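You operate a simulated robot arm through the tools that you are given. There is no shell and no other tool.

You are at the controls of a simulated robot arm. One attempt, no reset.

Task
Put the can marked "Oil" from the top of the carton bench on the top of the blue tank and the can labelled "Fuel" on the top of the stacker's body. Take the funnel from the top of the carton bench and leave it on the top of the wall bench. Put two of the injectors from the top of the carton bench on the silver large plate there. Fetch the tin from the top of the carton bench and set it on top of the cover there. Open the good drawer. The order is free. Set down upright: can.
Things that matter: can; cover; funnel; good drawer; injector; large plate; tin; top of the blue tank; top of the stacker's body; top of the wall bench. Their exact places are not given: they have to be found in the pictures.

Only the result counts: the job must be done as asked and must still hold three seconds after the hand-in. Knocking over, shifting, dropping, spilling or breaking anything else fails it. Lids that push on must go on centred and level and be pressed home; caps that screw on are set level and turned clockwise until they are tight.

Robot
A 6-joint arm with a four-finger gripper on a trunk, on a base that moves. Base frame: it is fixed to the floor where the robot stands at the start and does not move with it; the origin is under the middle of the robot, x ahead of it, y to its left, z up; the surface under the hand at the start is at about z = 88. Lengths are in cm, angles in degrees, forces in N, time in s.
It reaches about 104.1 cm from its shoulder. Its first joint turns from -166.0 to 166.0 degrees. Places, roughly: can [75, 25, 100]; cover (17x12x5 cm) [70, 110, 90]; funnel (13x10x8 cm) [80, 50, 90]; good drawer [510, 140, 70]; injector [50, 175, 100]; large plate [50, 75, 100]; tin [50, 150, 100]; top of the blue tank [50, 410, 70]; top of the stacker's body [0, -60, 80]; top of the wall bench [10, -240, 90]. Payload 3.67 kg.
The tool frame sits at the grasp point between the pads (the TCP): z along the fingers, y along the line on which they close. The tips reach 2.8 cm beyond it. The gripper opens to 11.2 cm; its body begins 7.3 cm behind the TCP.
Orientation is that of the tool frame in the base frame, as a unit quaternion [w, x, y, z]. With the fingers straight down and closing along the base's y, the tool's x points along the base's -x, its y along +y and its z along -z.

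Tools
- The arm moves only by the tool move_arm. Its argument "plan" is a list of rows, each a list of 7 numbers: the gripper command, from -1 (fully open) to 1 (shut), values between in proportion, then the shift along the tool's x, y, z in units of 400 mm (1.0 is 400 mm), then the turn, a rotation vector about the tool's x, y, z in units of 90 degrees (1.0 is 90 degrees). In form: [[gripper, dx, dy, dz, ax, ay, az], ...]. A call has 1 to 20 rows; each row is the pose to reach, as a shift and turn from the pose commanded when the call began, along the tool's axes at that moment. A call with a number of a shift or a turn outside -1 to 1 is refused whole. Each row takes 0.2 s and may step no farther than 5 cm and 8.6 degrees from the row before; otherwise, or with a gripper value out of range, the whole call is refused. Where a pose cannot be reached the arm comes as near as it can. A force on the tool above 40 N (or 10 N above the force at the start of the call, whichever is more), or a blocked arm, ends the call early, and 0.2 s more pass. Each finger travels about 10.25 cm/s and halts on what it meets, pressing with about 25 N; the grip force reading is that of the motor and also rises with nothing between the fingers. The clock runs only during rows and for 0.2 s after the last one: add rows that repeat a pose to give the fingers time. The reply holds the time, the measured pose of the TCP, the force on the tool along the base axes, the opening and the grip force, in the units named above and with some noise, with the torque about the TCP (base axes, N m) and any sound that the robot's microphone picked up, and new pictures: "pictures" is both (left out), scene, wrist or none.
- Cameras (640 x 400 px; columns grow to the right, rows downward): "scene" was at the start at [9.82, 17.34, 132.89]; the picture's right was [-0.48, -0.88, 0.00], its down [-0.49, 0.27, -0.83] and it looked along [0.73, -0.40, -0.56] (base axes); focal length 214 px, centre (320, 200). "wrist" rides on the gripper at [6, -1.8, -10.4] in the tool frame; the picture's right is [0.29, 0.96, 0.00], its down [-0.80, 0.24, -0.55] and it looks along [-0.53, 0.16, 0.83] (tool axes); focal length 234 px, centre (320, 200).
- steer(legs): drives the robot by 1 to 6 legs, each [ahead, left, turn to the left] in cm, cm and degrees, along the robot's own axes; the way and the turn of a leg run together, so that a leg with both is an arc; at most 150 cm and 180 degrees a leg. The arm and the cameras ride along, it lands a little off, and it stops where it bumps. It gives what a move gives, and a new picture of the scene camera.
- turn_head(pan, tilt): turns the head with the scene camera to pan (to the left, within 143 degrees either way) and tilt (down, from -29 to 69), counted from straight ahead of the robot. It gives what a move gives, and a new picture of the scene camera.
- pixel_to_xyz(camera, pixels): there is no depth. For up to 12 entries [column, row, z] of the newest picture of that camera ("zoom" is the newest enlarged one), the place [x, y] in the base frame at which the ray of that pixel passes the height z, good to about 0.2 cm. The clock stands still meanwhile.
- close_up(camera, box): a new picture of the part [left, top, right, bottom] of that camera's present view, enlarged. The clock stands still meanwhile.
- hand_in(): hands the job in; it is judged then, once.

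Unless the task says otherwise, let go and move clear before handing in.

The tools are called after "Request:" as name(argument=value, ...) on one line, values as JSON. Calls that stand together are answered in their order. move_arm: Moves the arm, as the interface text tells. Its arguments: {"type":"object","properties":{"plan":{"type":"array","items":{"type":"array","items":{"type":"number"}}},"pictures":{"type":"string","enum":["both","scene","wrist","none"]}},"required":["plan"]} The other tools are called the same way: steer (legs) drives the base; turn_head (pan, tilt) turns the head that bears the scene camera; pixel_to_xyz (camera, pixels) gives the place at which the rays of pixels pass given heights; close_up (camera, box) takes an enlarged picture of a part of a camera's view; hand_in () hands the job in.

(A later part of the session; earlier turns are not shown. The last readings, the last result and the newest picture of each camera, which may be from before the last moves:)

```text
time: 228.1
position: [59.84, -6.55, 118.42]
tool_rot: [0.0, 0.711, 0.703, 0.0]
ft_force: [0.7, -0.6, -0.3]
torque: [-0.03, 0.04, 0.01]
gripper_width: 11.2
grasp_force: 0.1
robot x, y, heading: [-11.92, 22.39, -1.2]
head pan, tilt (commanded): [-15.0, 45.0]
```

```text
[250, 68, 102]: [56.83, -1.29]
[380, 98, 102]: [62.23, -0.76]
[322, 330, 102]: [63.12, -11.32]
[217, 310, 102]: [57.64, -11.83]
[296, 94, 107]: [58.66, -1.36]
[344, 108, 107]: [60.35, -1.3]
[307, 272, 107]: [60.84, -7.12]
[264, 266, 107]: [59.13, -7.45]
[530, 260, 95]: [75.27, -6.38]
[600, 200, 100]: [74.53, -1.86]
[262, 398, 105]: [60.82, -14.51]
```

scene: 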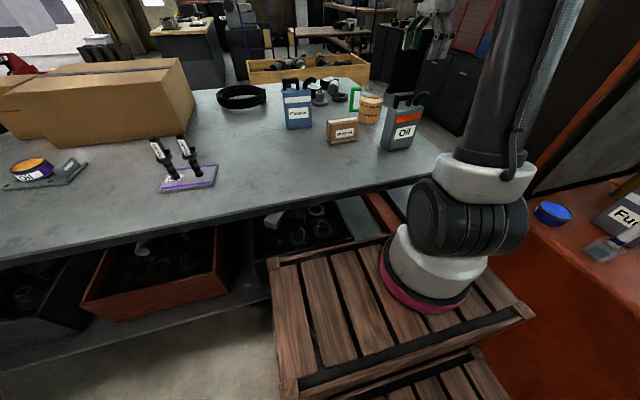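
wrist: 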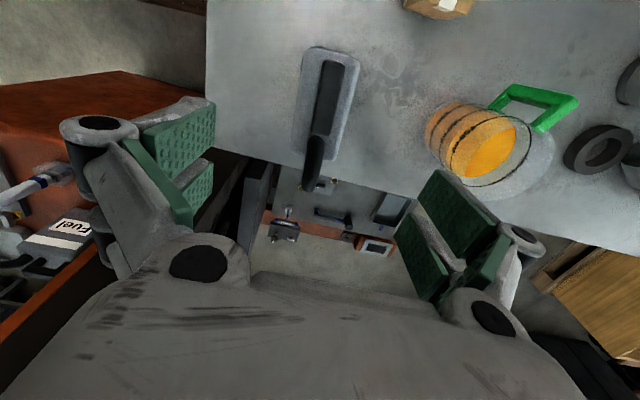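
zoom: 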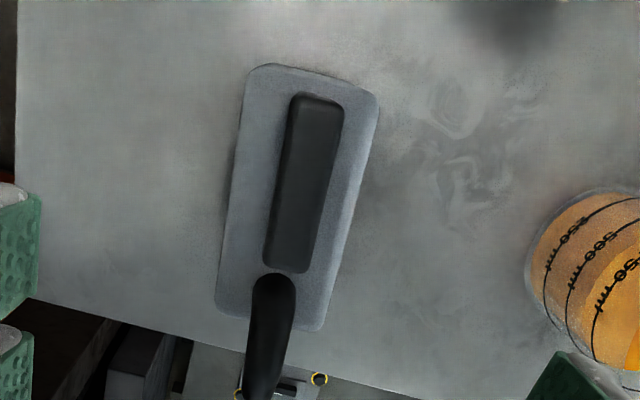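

The Oil can is turned about 5° from the gripper's axis, centre [59.96, −6.3]. I'll align the gripper and descend to z = 101.

Request:
move_arm(plan=[[-1, 0.006, 0.003, 0, 0, 0, -0.058], [-1, 0.006, 0.003, 0.08, 0, 0, -0.058], [-1, 0.006, 0.003, 0.16, 0, 0, -0.058], [-1, 0.006, 0.003, 0.24, 0, 0, -0.058], [-1, 0.006, 0.003, 0.32, 0, 0, -0.058], [-1, 0.006, 0.003, 0.38, 0, 0, -0.058], [-1, 0.006, 0.003, 0.42, 0, 0, -0.058], [-1, 0.006, 0.003, 0.435, 0, 0, -0.058], [-1, 0.006, 0.003, 0.435, 0, 0, -0.058]])

```text
time: 230.1
position: [59.96, -6.24, 101.28]
tool_rot: [0.001, 0.678, 0.735, 0.0]
ft_force: [-0.8, 0.8, 0.7]
torque: [0.02, 0.0, 0.01]
gripper_width: 11.19
grasp_force: 0.1
robot x, y, heading: [-11.98, 22.26, -1.2]
head pan, tilt (commanded): [-15.0, 45.0]
```

scene: 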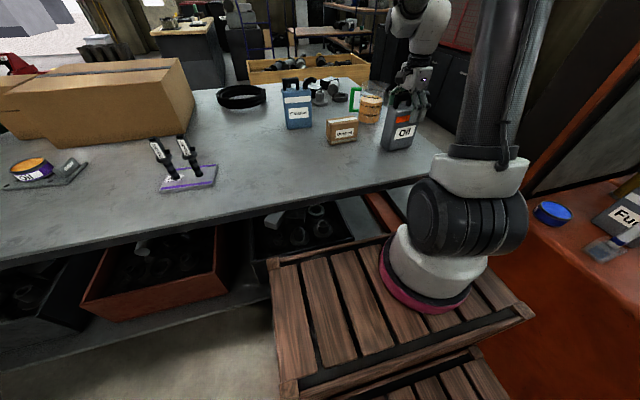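
wrist: 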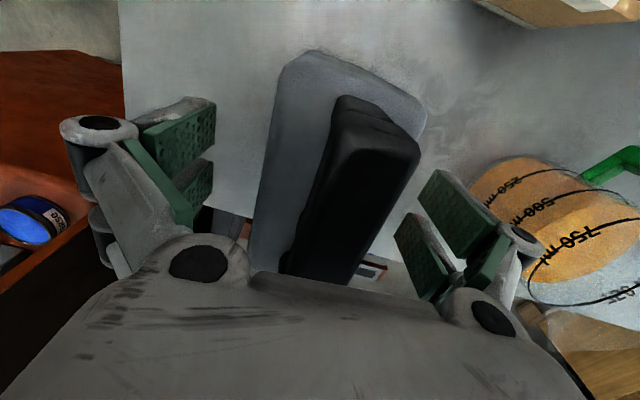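

The view matches the Fuel grasp exactly. Closing and lifting.

Request:
move_arm(plan=[[-0.5, 0, 0, 0, 0, 0, 0], [0, 0, 0, 0, 0, 0, 0], [0.5, 0, 0, 0, 0, 0, 0], [1, 0, 0, 0, 0, 0, 0], [1, 0, 0, 0, 0, 0, 0], [1, 0, 0, 0, 0, 0, 0]], pictures="none")

Request:
move_arm(plan=[[1, 0, 0, -0.02, 0, 0, 0], [1, 0, 0, -0.05, 0, 0, 0], [1, 0, 0, -0.1, 0, 0, 0], [1, 0, 0, -0.16, 0, 0, 0], [1, 0, 0, -0.24, 0, 0, 0], [1, 0, 0, -0.32, 0, 0, 0], [1, 0, 0, -0.4, 0, 0, 0], [1, 0, 0, -0.43, 0, 0, 0], [1, 0, 0, -0.43, 0, 0, 0]])

```text
time: 231.5
position: [59.99, -6.31, 101.22]
tool_rot: [0.0, 0.678, 0.735, -0.001]
ft_force: [-1.4, -1.0, 0.7]
torque: [0.02, 0.3, -0.09]
gripper_width: 5.79
grasp_force: 25.5
robot x, y, heading: [-11.92, 22.6, -1.5]
head pan, tilt (commanded): [-15.0, 45.0]
```

```text
time: 233.5
position: [60.28, -6.5, 118.33]
tool_rot: [-0.001, 0.678, 0.735, 0.001]
ft_force: [0.2, 0.5, -9.4]
torque: [0.05, 0.0, 0.0]
gripper_width: 5.8
grasp_force: 25.4
robot x, y, heading: [-11.55, 22.49, -0.7]
head pan, tilt (commanded): [-15.0, 45.0]
```

scene: 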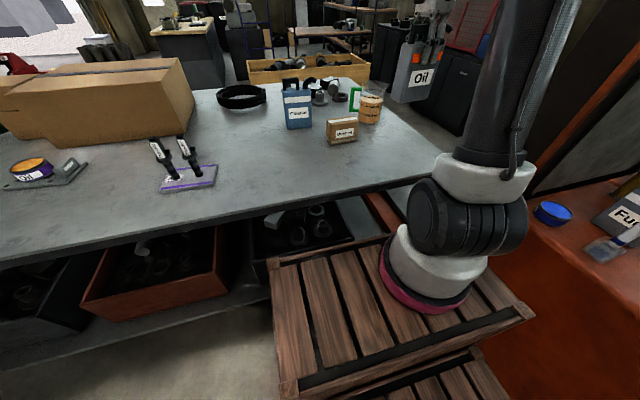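
wrist: 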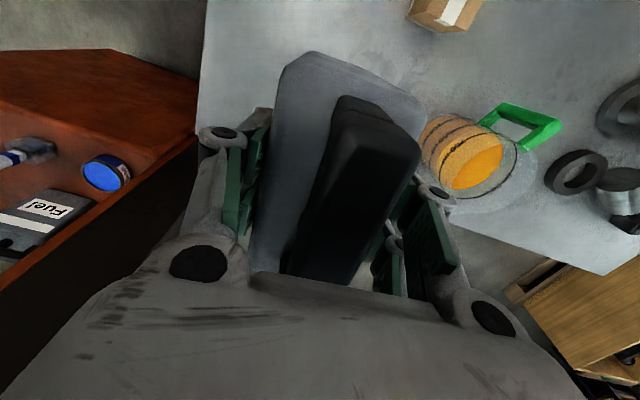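

The Oil can is held (9.4 N). I'll raise it and draw it in before strafing left past the bench toward the blue tank.

Request:
move_arm(plan=[[1, 0.05, -0.03, -0.04, 0, 0, 0], [1, 0.11, -0.06, -0.08, 0, 0, 0], [1, 0.17, -0.09, -0.12, 0, 0, 0], [1, 0.23, -0.12, -0.16, 0, 0, 0], [1, 0.29, -0.15, -0.2, 0, 0, 0], [1, 0.35, -0.18, -0.24, 0, 0, 0], [1, 0.41, -0.22, -0.26, 0, 0, 0], [1, 0.47, -0.27, -0.26, 0, 0, 0], [1, 0.481, -0.3, -0.26, 0, 0, 0], [1, 0.481, -0.3, -0.26, 0, 0, 0]])

Request:
turn_head(pan=80, tilt=30)

```text
time: 235.7
position: [46.69, 11.97, 128.74]
tool_rot: [0.0, 0.678, 0.735, 0.0]
ft_force: [-0.3, -0.3, -9.9]
torque: [0.01, -0.01, 0.0]
gripper_width: 5.77
grasp_force: 24.2
robot x, y, heading: [-12.22, 22.34, -1.4]
head pan, tilt (commanded): [-15.0, 45.0]
```

scene: 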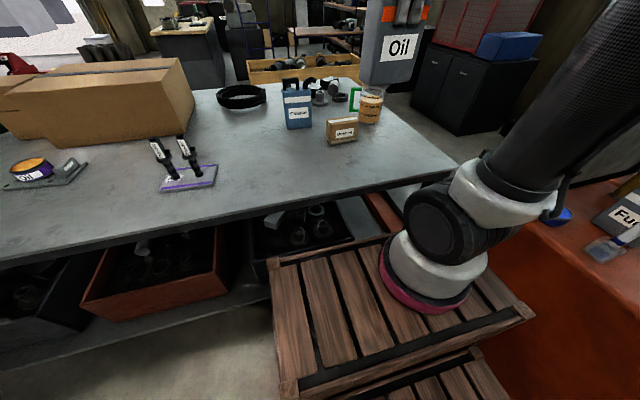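
wrist: 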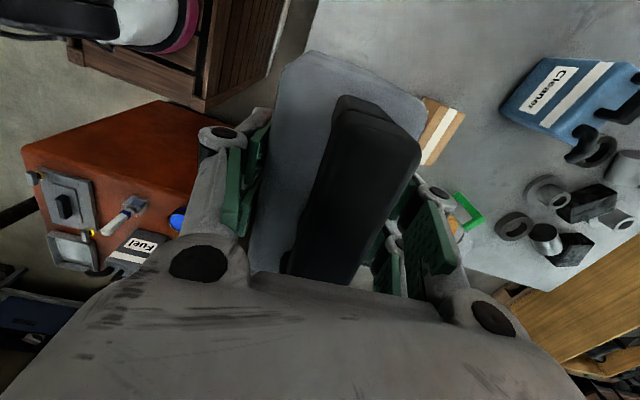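

```text
time: 237.4
position: [46.75, 11.98, 128.68]
tool_rot: [0.0, 0.678, 0.735, 0.0]
ft_force: [0.3, 0.3, -9.2]
torque: [0.0, -0.02, 0.0]
gripper_width: 5.79
grasp_force: 25.2
robot x, y, heading: [-12.07, 22.23, -1.1]
head pan, tilt (commanded): [80.0, 30.0]
```

scene: 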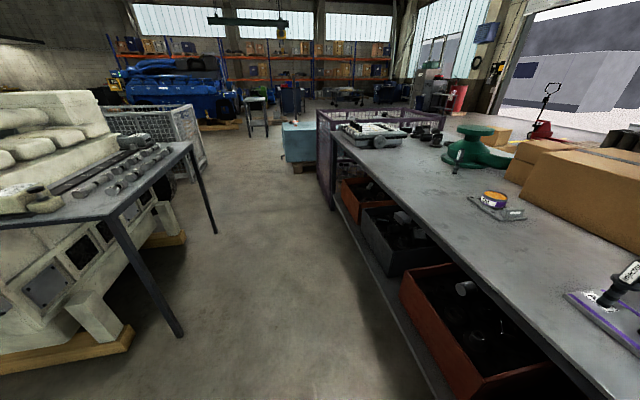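

The corridor is visible: side table at left, bench at right, tank at (297,145). Taking floor points for the route.

Request:
pixel_to_xyz(camera="scene", pixels=[[182, 335, 0], [215, 233, 0], [205, 165, 0], [332, 207, 0], [292, 172, 0], [318, 172, 0], [248, 136, 0], [267, 135, 0], [282, 128, 70], [316, 130, 70], [196, 145, 85], [240, 128, 0]])

Request:
close_up(camera="scene", box=[180, 80, 420, 230])

```text
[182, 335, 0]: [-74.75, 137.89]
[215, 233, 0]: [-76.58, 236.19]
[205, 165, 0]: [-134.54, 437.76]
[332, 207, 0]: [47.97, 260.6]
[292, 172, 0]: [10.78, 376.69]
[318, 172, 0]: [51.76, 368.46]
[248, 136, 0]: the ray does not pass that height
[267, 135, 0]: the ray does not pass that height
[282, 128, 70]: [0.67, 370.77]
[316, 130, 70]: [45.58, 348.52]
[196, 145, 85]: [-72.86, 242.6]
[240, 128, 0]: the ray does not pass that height
```

```text
2.67 times, centred on (300, 155) of scene
```

zoom: 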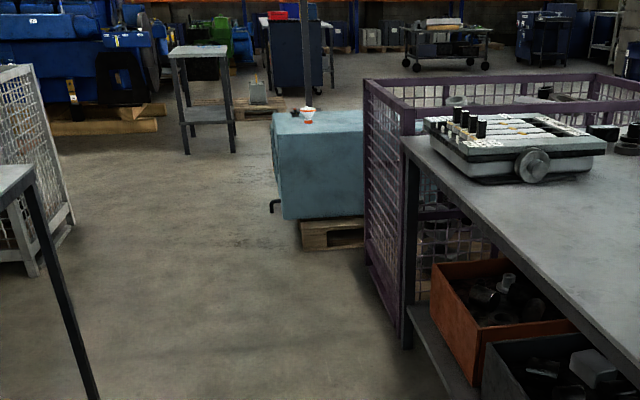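

Request:
pixel_to_xyz(camera="scene", pixels=[[331.8, 121.3, 90], [331.8, 121.3, 95], [331.8, 121.3, 100], [318, 110, 95], [318, 110, 100], [318, 110, 90]])

Request:
steer(legs=[[0, 150, 1.1], [0, 108, 0]])

```text
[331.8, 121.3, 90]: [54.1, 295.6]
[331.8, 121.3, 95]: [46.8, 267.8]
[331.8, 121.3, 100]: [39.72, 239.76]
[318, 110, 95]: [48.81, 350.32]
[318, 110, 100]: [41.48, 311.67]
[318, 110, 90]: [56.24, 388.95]
```

```text
time: 249.9
position: [46.72, 270.31, 128.66]
tool_rot: [-0.001, 0.666, 0.746, 0.0]
ft_force: [0.2, 0.0, -8.9]
torque: [0.03, 0.0, 0.02]
gripper_width: 5.8
grasp_force: 25.3
robot x, y, heading: [-12.13, 278.58, 0.7]
head pan, tilt (commanded): [80.0, 30.0]
```

scene: 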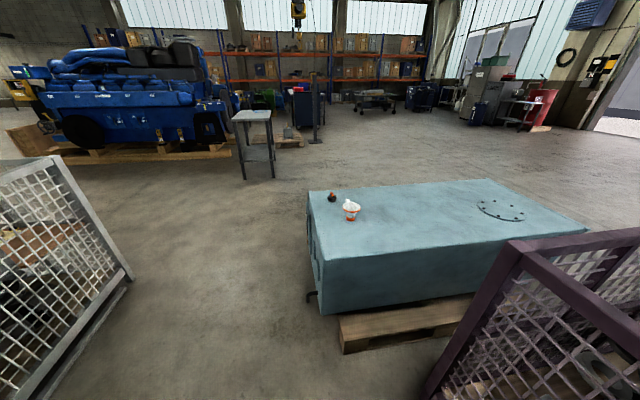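

The blue tank is close now: its top has a knob (331,198), a cup (351,209) and a bolt ring (500,210), with plenty of free surface between. Measuring.

Request:
pixel_to_xyz(camera="scene", pixels=[[308, 193, 70], [488, 180, 70], [585, 231, 70], [321, 262, 70], [351, 220, 70], [332, 202, 70], [500, 212, 70], [478, 205, 70], [420, 220, 70], [322, 314, 5], [513, 241, 95], [132, 278, 0]])

Request:
close_up(camera="scene", box=[290, 160, 600, 350])

```text
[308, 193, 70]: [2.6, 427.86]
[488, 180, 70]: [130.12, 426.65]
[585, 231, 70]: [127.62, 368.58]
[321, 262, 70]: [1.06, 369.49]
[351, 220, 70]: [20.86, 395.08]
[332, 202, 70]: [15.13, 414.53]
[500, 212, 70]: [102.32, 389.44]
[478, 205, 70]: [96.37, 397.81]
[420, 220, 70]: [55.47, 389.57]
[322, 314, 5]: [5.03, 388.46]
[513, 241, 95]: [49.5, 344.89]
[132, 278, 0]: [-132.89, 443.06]
```

```text
2.06 times, centred on (445, 255) of scene
```

zoom: 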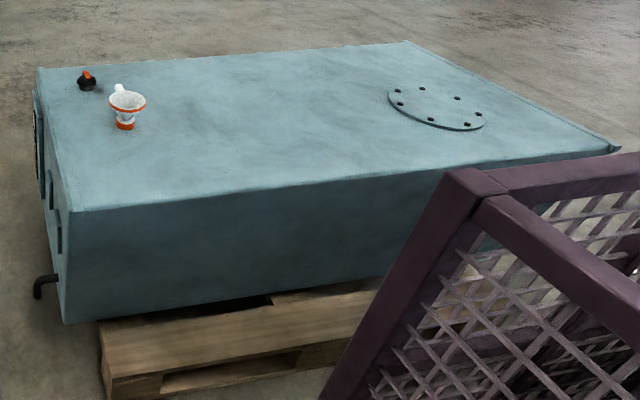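

The tank's top spans x 2–130, y 369–428 at z ≈ 70; a free spot is near [38, 387]. I'll turn left to face it and move up.

Request:
steer(legs=[[0, 0, 89.3], [24, -15, 0]])

Request:
turn_head(pan=-10, tilt=45)

```text
time: 255.7
position: [12.33, 362.21, 128.87]
tool_rot: [0.001, -0.048, 0.999, -0.001]
ft_force: [0.1, 0.4, -10.0]
torque: [0.02, 0.01, 0.02]
gripper_width: 5.78
grasp_force: 25.8
robot x, y, heading: [2.84, 303.12, 89.7]
head pan, tilt (commanded): [80.0, 30.0]
```

scene: 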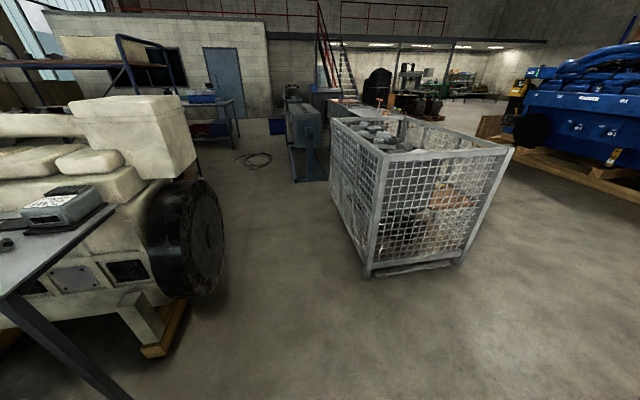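

```text
time: 257.3
position: [12.22, 362.26, 128.83]
tool_rot: [0.0, -0.048, 0.999, 0.0]
ft_force: [-0.1, -0.8, -9.4]
torque: [0.03, 0.0, 0.0]
gripper_width: 5.81
grasp_force: 25.0
robot x, y, heading: [2.88, 302.73, 89.7]
head pan, tilt (commanded): [-10.0, 45.0]
```

scene: 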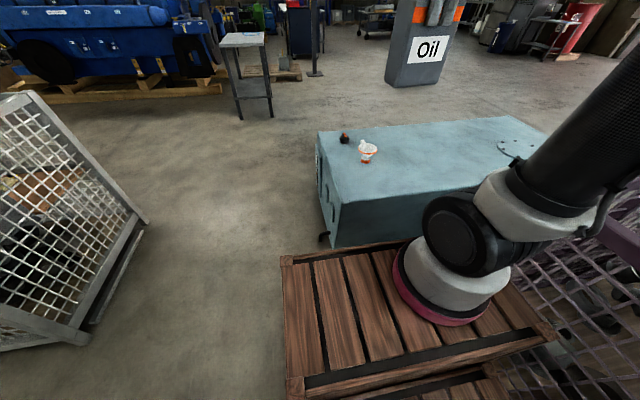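

I'll carry the can over to [38, 387], clear of the small funnel and knob on the tank.

Request:
move_arm(plan=[[1, -0.09, 0.07, 0, 0, 0, 0], [1, -0.18, 0.14, 0, 0, 0, 0], [1, -0.27, 0.21, 0, 0, 0, 0], [1, -0.36, 0.28, 0, 0, 0, 0], [1, -0.45, 0.35, 0, 0, 0, 0], [1, -0.54, 0.42, 0, 0, 0, 0], [1, -0.63, 0.49, 0, 0, 0, 0], [1, -0.699, 0.555, 0, 0, 0, 0], [1, -0.699, 0.555, 0, 0, 0, 0]])

```text
time: 259.3
position: [38.24, 386.99, 128.94]
tool_rot: [-0.001, -0.049, 0.999, -0.002]
ft_force: [0.3, 1.7, -9.7]
torque: [0.0, 0.02, 0.02]
gripper_width: 5.78
grasp_force: 24.9
robot x, y, heading: [2.68, 302.89, 89.5]
head pan, tilt (commanded): [-10.0, 45.0]
```

scene: 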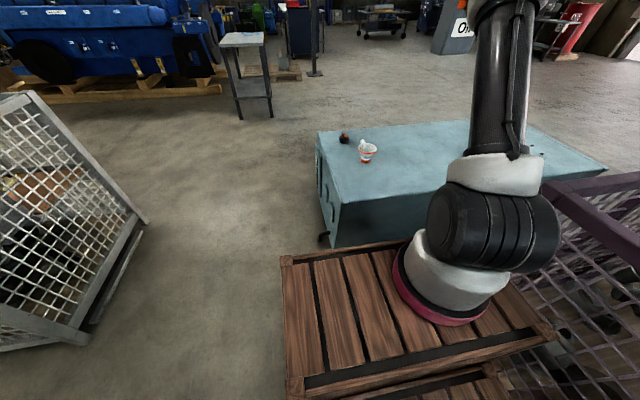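
wrist: 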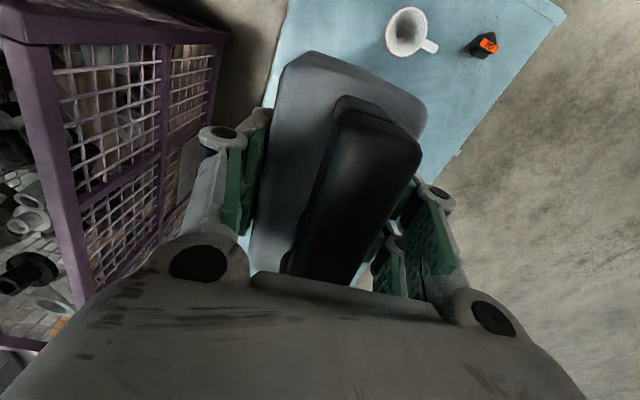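

Request:
pixel_to_xyz(camera="wrist", pixels=[[285, 25, 70], [285, 25, 66], [285, 25, 74], [270, 90, 70], [500, 98, 70], [500, 98, 66], [500, 98, 74], [408, 32, 75], [480, 52, 72]])

Request:
pixel_to_xyz(camera="scene", pixels=[[336, 205, 70], [336, 205, 66], [336, 205, 74], [317, 132, 70], [317, 132, 66], [367, 163, 70], [345, 143, 70]])

```text
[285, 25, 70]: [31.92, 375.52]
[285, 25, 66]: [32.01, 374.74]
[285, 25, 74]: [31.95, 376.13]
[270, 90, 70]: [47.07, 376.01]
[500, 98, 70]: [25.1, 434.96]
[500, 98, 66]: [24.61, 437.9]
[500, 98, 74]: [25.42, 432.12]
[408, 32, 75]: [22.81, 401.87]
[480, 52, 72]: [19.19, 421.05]
```

```text
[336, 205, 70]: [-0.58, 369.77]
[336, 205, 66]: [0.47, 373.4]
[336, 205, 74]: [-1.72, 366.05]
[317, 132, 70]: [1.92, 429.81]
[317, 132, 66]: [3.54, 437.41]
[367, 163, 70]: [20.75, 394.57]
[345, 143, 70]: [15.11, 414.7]
```

Triangulating puts the tank's top nearer z ≈ 65 and its front edge at y ≈ 375. I'll shift to y = 392 and lower in stages.

Request:
move_arm(plan=[[1, 0, 0.125, 0, 0, 0, 0], [1, 0, 0.125, 0.1, 0, 0, 0], [1, 0, 0.125, 0.2, 0, 0, 0], [1, 0, 0.125, 0.3, 0, 0, 0], [1, 0, 0.125, 0.4, 0, 0, 0], [1, 0, 0.125, 0.5, 0, 0, 0], [1, 0, 0.125, 0.6, 0, 0, 0], [1, 0, 0.125, 0.7, 0, 0, 0], [1, 0, 0.125, 0.8, 0, 0, 0], [1, 0, 0.125, 0.9, 0, 0, 0], [1, 0, 0.125, 0.97, 0, 0, 0], [1, 0, 0.125, 0.97, 0, 0, 0]])

```text
time: 261.9
position: [37.49, 391.88, 89.59]
tool_rot: [0.001, -0.049, 0.999, 0.0]
ft_force: [-0.1, -0.2, -9.6]
torque: [0.0, 0.02, 0.0]
gripper_width: 5.8
grasp_force: 25.1
out of reach, approached as far as the arm can: row 1, 2
robot x, y, heading: [2.69, 303.33, 89.6]
head pan, tilt (commanded): [-10.0, 45.0]
```

scene: 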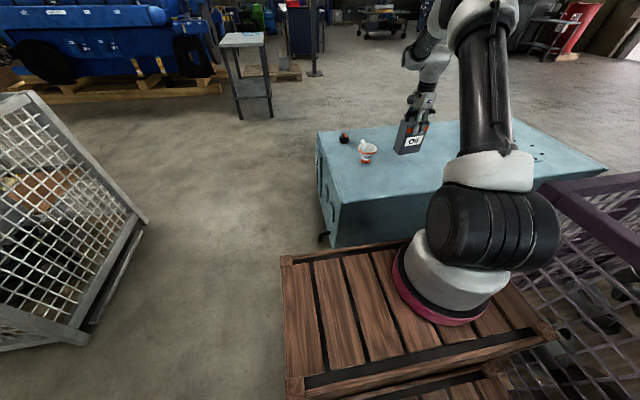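
wrist: 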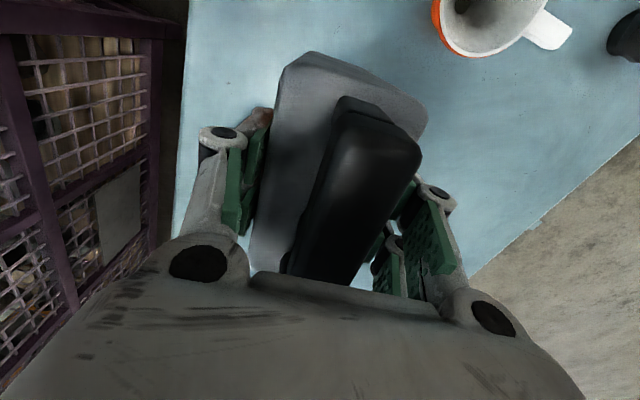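

Request:
move_arm(plan=[[1, 0, 0, 0.05, 0, 0, 0], [1, 0, 0, 0.1, 0, 0, 0], [1, 0, 0, 0.14, 0, 0, 0], [1, 0, 0, 0.17, 0, 0, 0], [1, 0, 0, 0.19, 0, 0, 0], [1, 0, 0, 0.19, 0, 0, 0]])

Request:
close_up(camera="scene", box=[320, 60, 500, 200])

```text
time: 263.3
position: [37.4, 391.92, 82.28]
tool_rot: [0.0, -0.048, 0.999, 0.0]
ft_force: [0.3, 0.3, -9.5]
torque: [0.01, 0.03, 0.03]
gripper_width: 5.79
grasp_force: 25.5
robot x, y, heading: [2.78, 303.21, 89.7]
head pan, tilt (commanded): [-10.0, 45.0]
```

scene: 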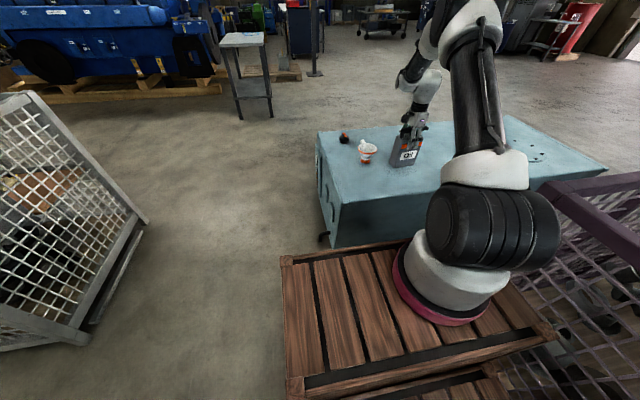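
wrist: 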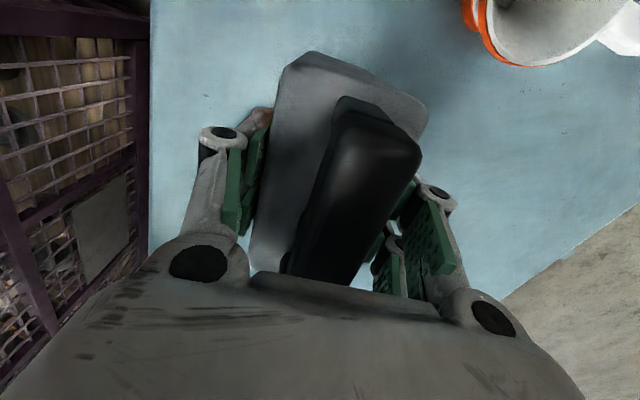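

```text
2.86 times, centred on (410, 130) of scene
```

zoom: 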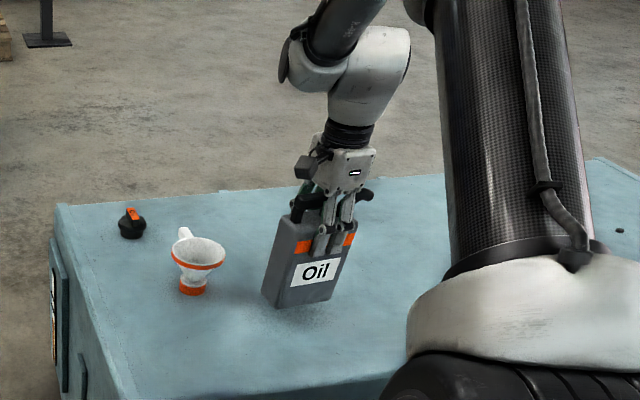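

The can is just above the tank, clear of the small funnel. Lowering further in small steps.

Request:
move_arm(plan=[[1, 0, 0, 0.012, 0, 0, 0], [1, 0, 0, 0.024, 0, 0, 0], [1, 0, 0, 0.036, 0, 0, 0], [1, 0, 0, 0.048, 0, 0, 0], [1, 0, 0, 0.06, 0, 0, 0], [1, 0, 0, 0.06, 0, 0, 0]], pictures="none")

```text
time: 264.7
position: [37.39, 391.86, 79.92]
tool_rot: [0.0, -0.048, 0.999, -0.001]
ft_force: [0.3, -0.2, -8.4]
torque: [0.01, 0.05, 0.0]
gripper_width: 5.78
grasp_force: 24.6
robot x, y, heading: [2.95, 303.7, 89.7]
head pan, tilt (commanded): [-10.0, 45.0]
```

Request:
move_arm(plan=[[1, 0, 0, 0.006, 0, 0, 0], [1, 0, 0, 0.012, 0, 0, 0], [1, 0, 0, 0.018, 0, 0, 0], [1, 0, 0, 0.024, 0, 0, 0], [1, 0, 0, 0.024, 0, 0, 0]], pictures="none")

```text
time: 265.9
position: [37.41, 392.01, 79.1]
tool_rot: [0.001, -0.049, 0.999, 0.001]
ft_force: [-2.1, -4.9, 11.9]
torque: [-0.43, 0.39, -0.03]
gripper_width: 5.78
grasp_force: 24.6
robot x, y, heading: [2.62, 303.07, 89.6]
head pan, tilt (commanded): [-10.0, 45.0]
```

Contact (+12 N). Easing off slightly and opening.

Request:
move_arm(plan=[[1, 0, 0, -0.003, 0, 0, 0], [1, 0, 0, -0.003, 0, 0, 0]], pictures="none")

```text
time: 266.5
position: [37.26, 391.89, 79.06]
tool_rot: [0.0, -0.048, 0.999, 0.0]
ft_force: [-2.0, 2.6, 3.0]
torque: [0.62, -0.22, 0.18]
gripper_width: 5.78
grasp_force: 25.3
robot x, y, heading: [3.07, 303.21, 89.8]
head pan, tilt (commanded): [-10.0, 45.0]
```

Request:
move_arm(plan=[[0.4, 0, 0, 0, 0, 0, 0], [0, 0, 0, 0, 0, 0, 0], [-0.2, 0, 0, 0, 0, 0, 0], [-0.5, 0, 0, 0, 0, 0, 0], [-0.6, 0, 0, 0, 0, 0, 0], [-0.6, 0, 0, 0, 0, 0, 0]])

Request:
close_up(camera="scene", box=[320, 60, 500, 200])

```text
time: 267.9
position: [37.5, 391.86, 79.18]
tool_rot: [-0.001, -0.048, 0.999, 0.0]
ft_force: [-0.5, 0.9, -0.3]
torque: [0.01, -0.01, -0.01]
gripper_width: 8.95
grasp_force: 0.0
robot x, y, heading: [2.66, 303.2, 89.8]
head pan, tilt (commanded): [-10.0, 45.0]
```

scene: 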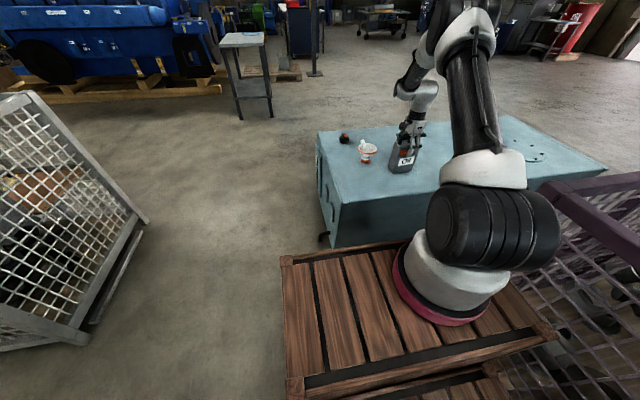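
wrist: 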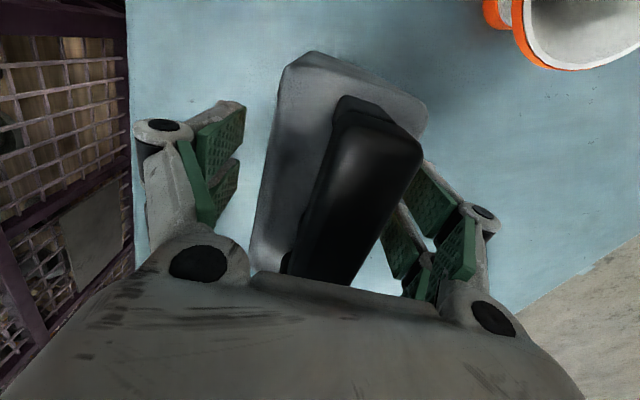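

```text
2.86 times, centred on (410, 130) of scene
```

zoom: 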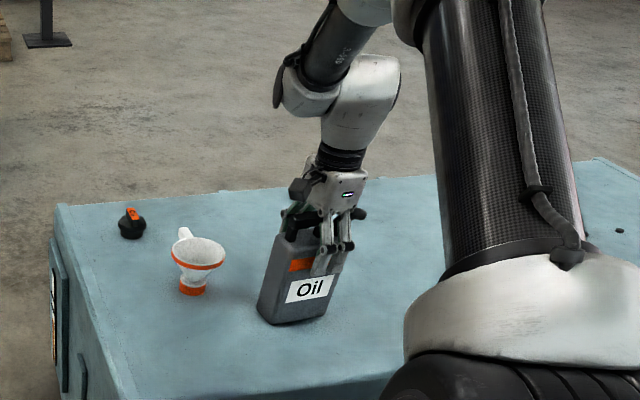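

The Oil can stands upright on the tank, free of the fingers. Rising straight up.

Request:
move_arm(plan=[[-0.6, 0, 0, -0.03, 0, 0, 0], [-0.6, 0, 0, -0.1, 0, 0, 0], [-0.6, 0, 0, -0.2, 0, 0, 0], [-0.6, 0, 0, -0.3, 0, 0, 0], [-0.6, 0, 0, -0.4, 0, 0, 0], [-0.6, 0, 0, -0.5, 0, 0, 0], [-0.6, 0, 0, -0.6, 0, 0, 0], [-0.6, 0, 0, -0.7, 0, 0, 0], [-0.6, 0, 0, -0.8, 0, 0, 0], [-0.6, 0, 0, -0.9, 0, 0, 0], [-0.6, 0, 0, -0.95, 0, 0, 0]])

Request:
close_up(camera="scene", box=[320, 60, 500, 200])

```text
time: 270.3
position: [37.62, 391.83, 117.37]
tool_rot: [0.0, -0.048, 0.999, -0.001]
ft_force: [0.1, -0.5, -0.8]
torque: [-0.03, -0.02, 0.06]
gripper_width: 9.01
grasp_force: 0.0
robot x, y, heading: [2.97, 303.39, 89.9]
head pan, tilt (commanded): [-10.0, 45.0]
```

scene: 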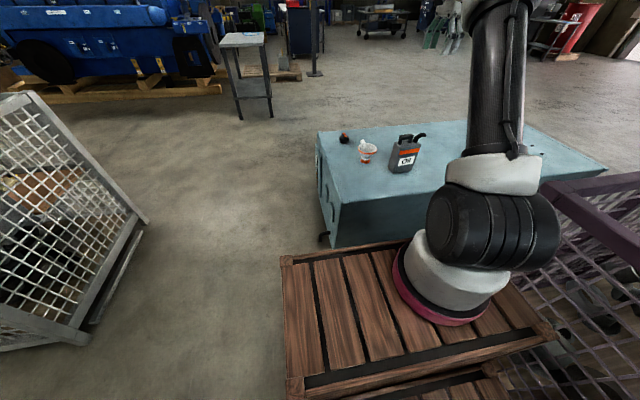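
wrist: 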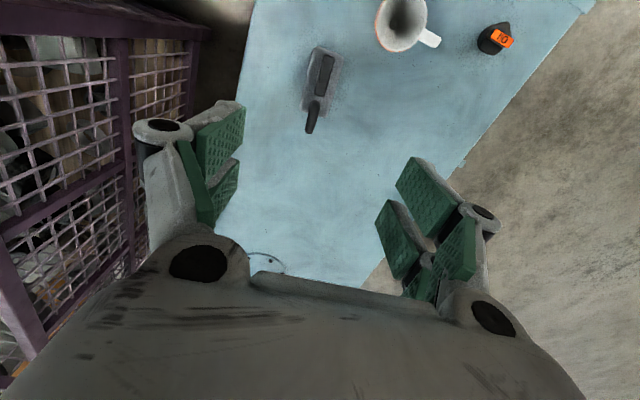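

```text
2.86 times, centred on (410, 130) of scene
```

zoom: 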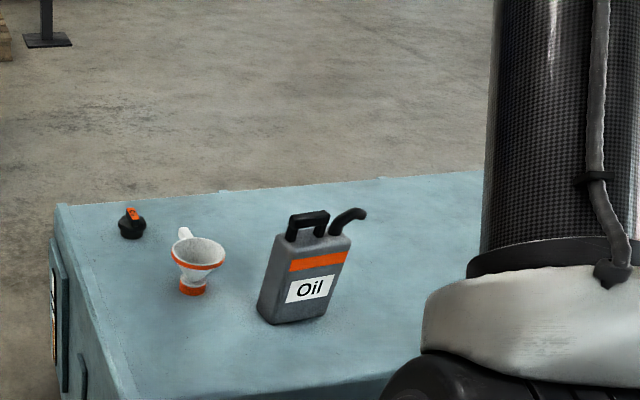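

The Oil can stands well. Only the good drawer at about [510,140] is left. I'll look toward +x from here to plan the drive.

Request:
turn_head(pan=-50, tilt=15)

Request:
turn_head(pan=-100, tilt=10)

```text
time: 271.4
position: [37.46, 391.9, 117.19]
tool_rot: [0.0, -0.048, 0.999, 0.0]
ft_force: [-0.2, 0.7, 0.7]
torque: [0.03, 0.02, 0.03]
gripper_width: 8.97
grasp_force: 0.0
robot x, y, heading: [2.71, 303.27, 89.8]
head pan, tilt (commanded): [-50.0, 15.0]
```

scene: 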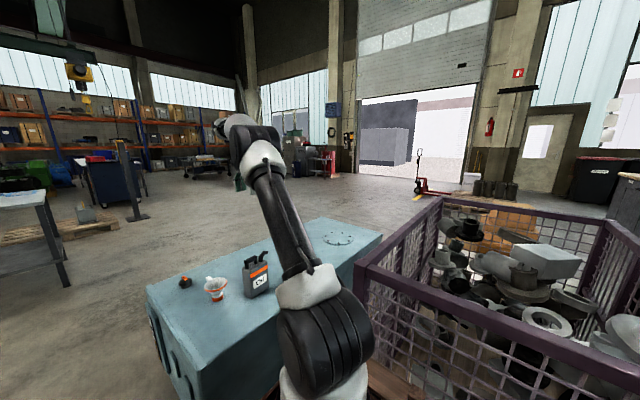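

```text
time: 272.6
position: [37.58, 391.87, 117.15]
tool_rot: [0.0, -0.048, 0.999, 0.0]
ft_force: [-0.1, -0.4, 0.5]
torque: [0.04, 0.02, 0.0]
gripper_width: 8.97
grasp_force: 0.1
robot x, y, heading: [2.62, 303.77, 89.8]
head pan, tilt (commanded): [-100.0, 10.0]
```

scene: 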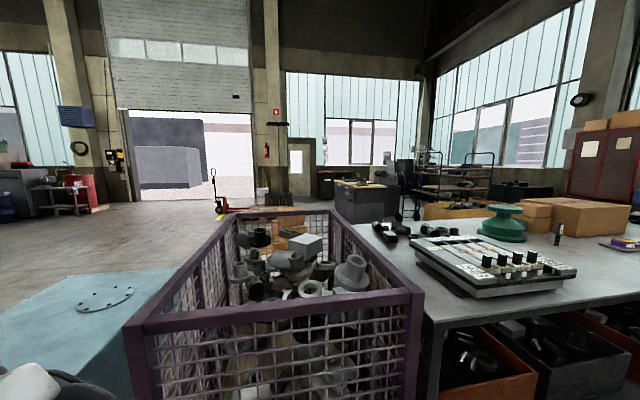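

The cabinet shows beyond the crate at (367,198). Zooming in for its drawers.

Request:
close_up(camera="scene", box=[300, 155, 440, 245])

Request:
close_up(camera="scene", box=[180, 155, 320, 245])

```text
4.44 times, centred on (370, 200) of scene
```

zoom: 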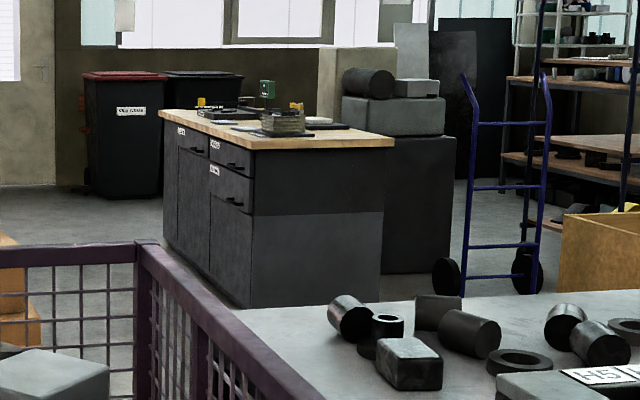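

```text
4.44 times, centred on (250, 200) of scene
```

zoom: 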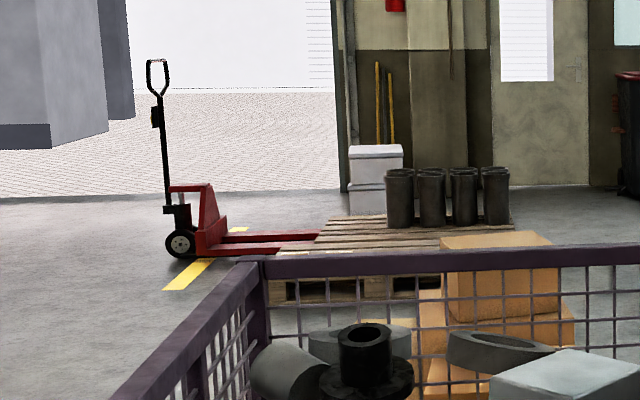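

Request:
pixel_to_xyz(camera="scene", pixels=[[335.1, 209, 0], [354.2, 223.6, 0], [383, 223, 0], [218.5, 213, 0], [288, 206, 0], [263, 222, 0], [267, 211, 0], [322, 198.5, 0], [395, 217, 0], [405, 220, 0], [335, 179.5, 88], [355.3, 188.5, 88]])

```text
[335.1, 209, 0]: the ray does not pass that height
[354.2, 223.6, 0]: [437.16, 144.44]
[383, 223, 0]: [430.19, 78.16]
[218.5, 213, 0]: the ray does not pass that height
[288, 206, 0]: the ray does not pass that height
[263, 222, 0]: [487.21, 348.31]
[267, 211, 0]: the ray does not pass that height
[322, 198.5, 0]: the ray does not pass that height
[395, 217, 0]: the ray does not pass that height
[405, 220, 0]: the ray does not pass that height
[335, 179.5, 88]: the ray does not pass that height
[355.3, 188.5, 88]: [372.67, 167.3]
```

Request:
pixel_to_xyz(camera="scene", pixels=[[281, 243, 0], [310, 245, 0], [300, 250, 0], [318, 240, 0], [345, 235, 0], [100, 260, 0], [200, 230, 0], [240, 222, 0]])

Request:
close_up(camera="scene", box=[200, 195, 360, 295])

```text
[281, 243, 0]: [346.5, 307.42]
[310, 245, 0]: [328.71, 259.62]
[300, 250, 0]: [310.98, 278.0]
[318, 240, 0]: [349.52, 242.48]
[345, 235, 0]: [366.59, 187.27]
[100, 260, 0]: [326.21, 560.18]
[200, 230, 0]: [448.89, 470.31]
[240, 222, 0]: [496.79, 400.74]
```

```text
4.00 times, centred on (280, 245) of scene
```

zoom: 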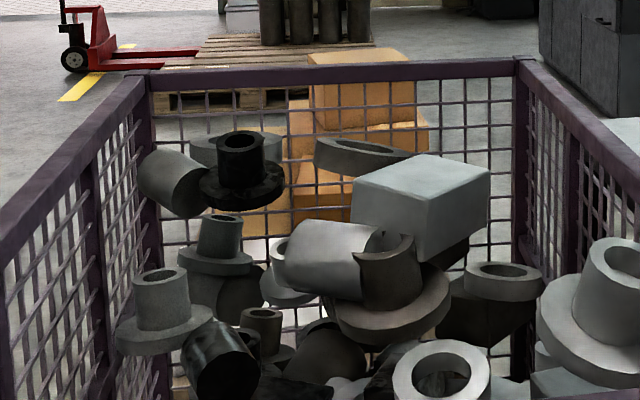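

There are stacked boxes behind the crate, so I'll take the northern route round the tank. Checking the floor there.

Request:
turn_head(pan=5, tilt=25)

```text
time: 274.4
position: [37.59, 391.84, 117.26]
tool_rot: [0.0, -0.047, 0.999, -0.001]
ft_force: [-0.3, -1.3, -0.9]
torque: [0.03, 0.0, -0.02]
gripper_width: 8.98
grasp_force: 0.1
robot x, y, heading: [2.75, 303.1, 89.8]
head pan, tilt (commanded): [5.0, 25.0]
```

scene: 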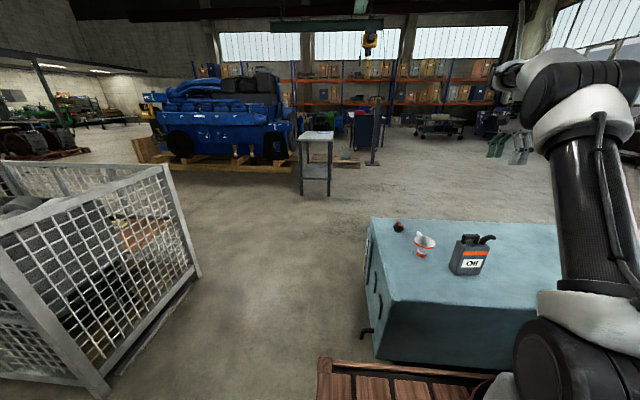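

Request:
pixel_to_xyz(camera="scene", pixels=[[105, 395, 0], [200, 275, 0], [302, 196, 0], [329, 194, 0], [373, 165, 0], [420, 134, 0], [365, 335, 20], [340, 165, 0], [460, 180, 0], [520, 175, 0], [360, 160, 0]])

```text
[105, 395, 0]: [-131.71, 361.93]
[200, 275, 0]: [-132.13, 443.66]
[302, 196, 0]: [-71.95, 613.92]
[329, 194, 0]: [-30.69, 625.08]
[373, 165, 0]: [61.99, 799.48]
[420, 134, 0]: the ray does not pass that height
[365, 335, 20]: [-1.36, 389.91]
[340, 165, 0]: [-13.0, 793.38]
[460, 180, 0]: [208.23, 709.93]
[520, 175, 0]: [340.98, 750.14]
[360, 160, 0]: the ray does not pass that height
```

The floor north of the tank is open (cage at x < −131, stool at y > 610). I'll tuck the arm in and drive around.

Request:
move_arm(plan=[[-0.6, 0.085, -0.083, 0, 0, 0, 0], [-0.6, 0.17, -0.166, 0, 0, 0, 0], [-0.6, 0.255, -0.249, 0, 0, 0, 0], [-0.6, 0.34, -0.332, 0, 0, 0, 0], [-0.6, 0.425, -0.415, 0, 0, 0, 0], [-0.6, 0.51, -0.497, 0, 0, 0, 0], [-0.6, 0.595, -0.58, 0, 0, 0, 0], [-0.6, 0.68, -0.663, 0, 0, 0, 0]], pictures="none")

Request:
steer(legs=[[0, 62, 0], [150, 0, 0], [45, 0, 0], [0, 0, -90], [150, 0, 0], [100, 0, 0]])

Request:
turn_head(pan=-30, tilt=20)

```text
time: 276.2
position: [13.08, 362.84, 117.01]
tool_rot: [0.0, -0.048, 0.999, 0.0]
ft_force: [0.2, 1.6, -0.5]
torque: [-0.08, -0.02, -0.01]
gripper_width: 8.95
grasp_force: 0.0
robot x, y, heading: [3.24, 303.11, 90.1]
head pan, tilt (commanded): [5.0, 25.0]
```

```text
time: 304.7
position: [253.12, 478.6, 117.15]
tool_rot: [0.0, 0.684, 0.73, -0.001]
ft_force: [0.6, -0.1, -0.4]
torque: [0.0, 0.01, 0.0]
gripper_width: 8.96
grasp_force: 0.0
robot x, y, heading: [194.12, 490.43, -1.8]
head pan, tilt (commanded): [5.0, 25.0]
```

scene: 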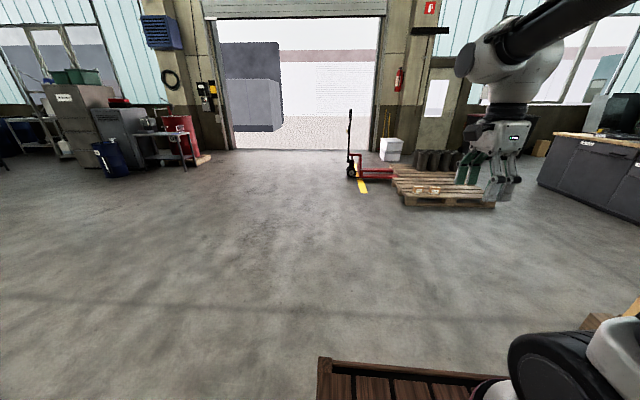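

```text
time: 305.8
position: [253.28, 478.55, 117.12]
tool_rot: [0.0, 0.683, 0.73, 0.001]
ft_force: [1.1, 0.5, -0.3]
torque: [-0.03, -0.01, -0.01]
gripper_width: 8.93
grasp_force: 0.0
robot x, y, heading: [194.47, 490.55, -1.9]
head pan, tilt (commanded): [-30.0, 20.0]
```

scene: 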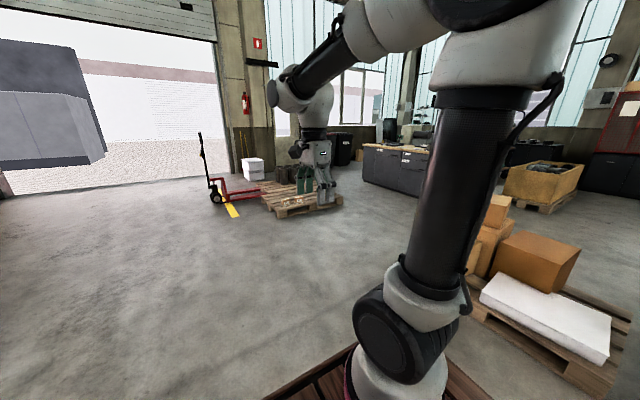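

The cabinet's drawer face is visible at (395,165); a pallet with boxes is on my right and another pallet ahead. Measuring and zooming in.

Request:
pixel_to_xyz(camera="scene", pixels=[[468, 308, 0], [580, 390, 0], [628, 325, 0], [480, 245, 0], [278, 217, 0], [342, 203, 0], [262, 195, 0], [364, 184, 0], [430, 199, 0], [512, 205, 0], [545, 213, 0], [215, 200, 0]])

Request:
close_up(camera="scene", box=[345, 125, 465, 215])

```text
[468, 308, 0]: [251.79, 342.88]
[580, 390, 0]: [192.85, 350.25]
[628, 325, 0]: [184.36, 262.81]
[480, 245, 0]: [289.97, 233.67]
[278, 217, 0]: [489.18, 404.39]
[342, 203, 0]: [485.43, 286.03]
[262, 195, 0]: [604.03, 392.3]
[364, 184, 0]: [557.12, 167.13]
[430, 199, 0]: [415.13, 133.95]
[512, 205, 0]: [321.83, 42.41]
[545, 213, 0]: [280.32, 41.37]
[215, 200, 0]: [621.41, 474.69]
```

```text
4.44 times, centred on (405, 170) of scene
```

zoom: 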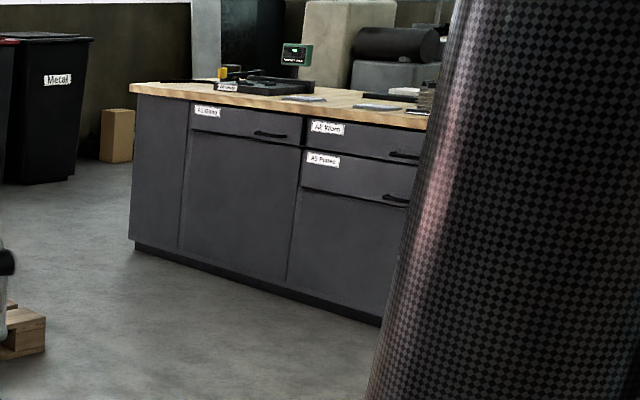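

The drawers are labelled "A1 …", "A2 Worn", "A3 Plates"; I need to read A1. I'll drive between the two pallets to get a closer look.

Request:
steer(legs=[[150, 0, 1.8], [22, 0, 0], [0, -150, 0], [0, -70, 0]])

Request:
turn_head(pan=-40, tilt=25)

```text
time: 325.5
position: [423.92, 245.34, 117.14]
tool_rot: [0.0, 0.678, 0.735, 0.0]
ft_force: [0.8, 0.5, -0.3]
torque: [-0.02, 0.01, -0.01]
gripper_width: 8.95
grasp_force: 0.0
robot x, y, heading: [364.52, 256.99, -1.3]
head pan, tilt (commanded): [-30.0, 20.0]
```

scene: 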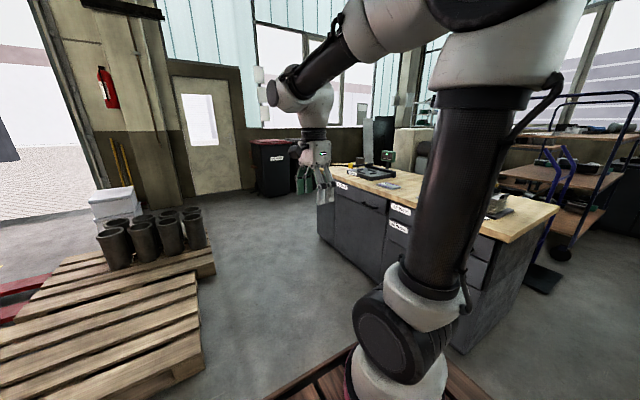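

```text
time: 326.2
position: [423.91, 245.43, 117.18]
tool_rot: [0.001, 0.678, 0.735, 0.0]
ft_force: [-0.3, 0.0, -0.1]
torque: [-0.01, -0.02, 0.03]
gripper_width: 8.97
grasp_force: 0.1
robot x, y, heading: [364.11, 256.42, -1.0]
head pan, tilt (commanded): [-40.0, 25.0]
```

scene: 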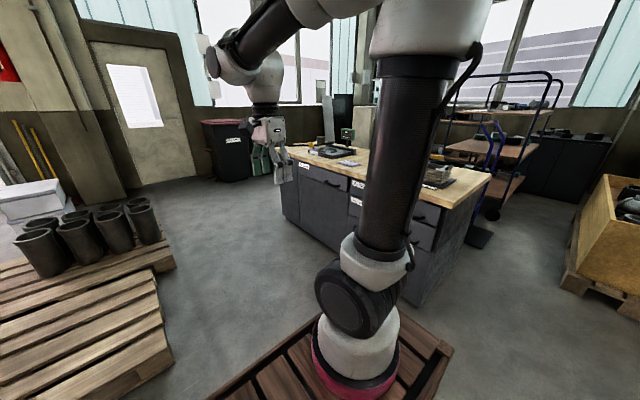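

Request:
close_up(camera="scene", box=[270, 130, 450, 260])

Request:
pixel_to_xyz(camera="scene", pixels=[[175, 360, 0], [150, 270, 10], [285, 218, 0], [395, 305, 0], [430, 300, 0], [468, 235, 0], [440, 210, 88], [490, 178, 88], [290, 157, 88], [172, 265, 0], [65, 400, 10]])

```text
3.08 times, centred on (360, 195) of scene
```

zoom: 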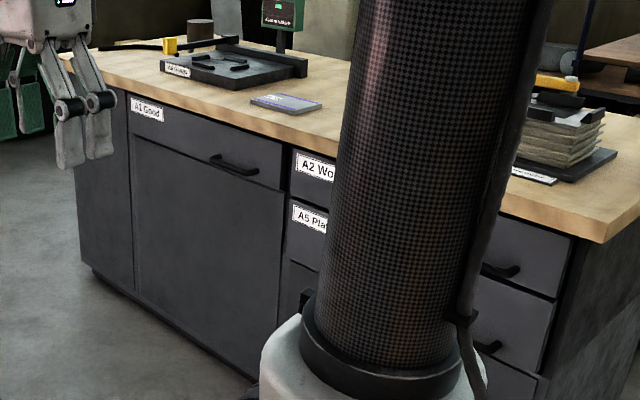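

```text
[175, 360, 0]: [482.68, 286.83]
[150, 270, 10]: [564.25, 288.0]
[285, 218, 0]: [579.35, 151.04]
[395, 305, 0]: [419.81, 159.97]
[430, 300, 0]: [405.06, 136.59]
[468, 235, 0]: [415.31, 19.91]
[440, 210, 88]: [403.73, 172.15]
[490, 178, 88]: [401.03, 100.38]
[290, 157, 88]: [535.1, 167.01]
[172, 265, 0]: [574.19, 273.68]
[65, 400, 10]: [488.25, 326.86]
```

The leftmost drawer is labelled "A1 Good", with its handle at zoom (235,163). I'll turn to face the cabinet and look at it head-on.

Request:
steer(legs=[[0, 0, -89], [0, 70, 0]])

Request:
turn_head(pan=30, tilt=30)

```text
time: 333.9
position: [423.37, 195.87, 117.14]
tool_rot: [-0.001, 0.999, 0.044, 0.0]
ft_force: [0.0, 0.0, 0.2]
torque: [0.0, 0.0, -0.03]
gripper_width: 8.97
grasp_force: 0.0
robot x, y, heading: [434.49, 255.83, -90.8]
head pan, tilt (commanded): [-40.0, 25.0]
```

scene: 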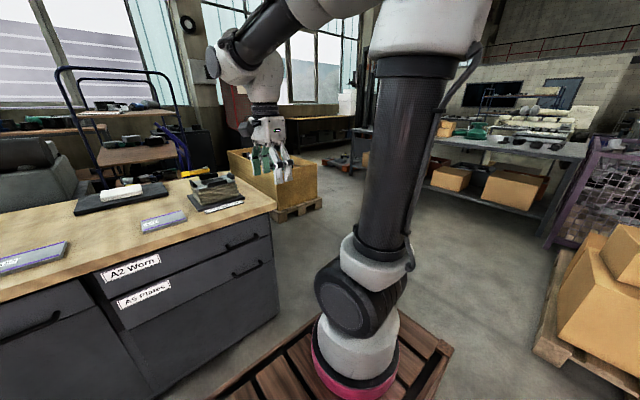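

```text
time: 335.3
position: [423.43, 195.95, 117.19]
tool_rot: [0.0, 0.999, 0.044, 0.0]
ft_force: [-0.8, 0.4, -0.5]
torque: [0.01, -0.01, 0.04]
gripper_width: 8.96
grasp_force: 0.1
robot x, y, heading: [434.27, 255.57, -90.8]
head pan, tilt (commanded): [30.0, 30.0]
```

scene: 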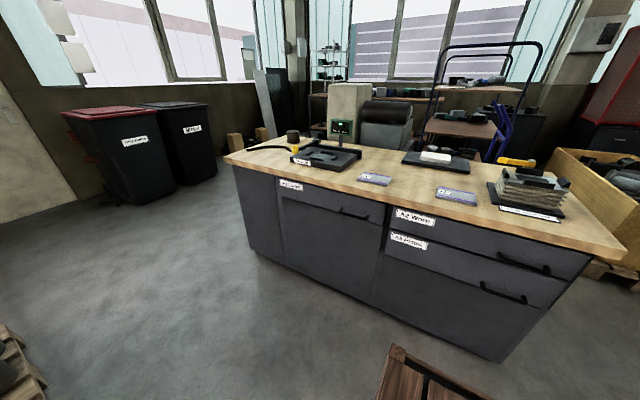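

A clear view of the cabinet now: the A1 drawer spans (280–385, 180–230) with its handle at (353,215). Zooming in.

Request:
close_up(camera="scene", box=[220, 140, 440, 300])

Request:
pixel_to_xyz(camera="scene", pixels=[[253, 250, 0], [497, 362, 0], [225, 160, 86], [620, 262, 86], [225, 160, 90], [620, 262, 90], [353, 215, 76], [340, 211, 76], [367, 219, 76], [353, 215, 80], [340, 211, 80], [367, 219, 80]])

```text
2.50 times, centred on (330, 220) of scene
```

zoom: 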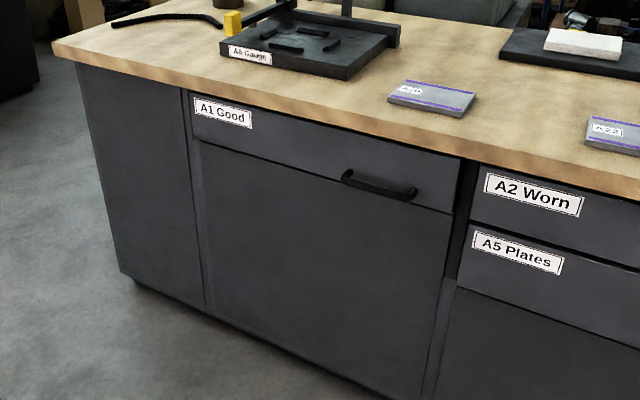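

```text
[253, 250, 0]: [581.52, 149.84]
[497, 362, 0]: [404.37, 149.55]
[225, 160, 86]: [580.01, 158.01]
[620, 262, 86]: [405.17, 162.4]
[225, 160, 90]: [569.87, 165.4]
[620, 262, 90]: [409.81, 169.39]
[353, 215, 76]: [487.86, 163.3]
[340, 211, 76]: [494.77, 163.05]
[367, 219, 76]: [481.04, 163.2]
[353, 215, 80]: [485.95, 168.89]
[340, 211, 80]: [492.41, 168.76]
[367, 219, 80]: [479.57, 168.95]
```

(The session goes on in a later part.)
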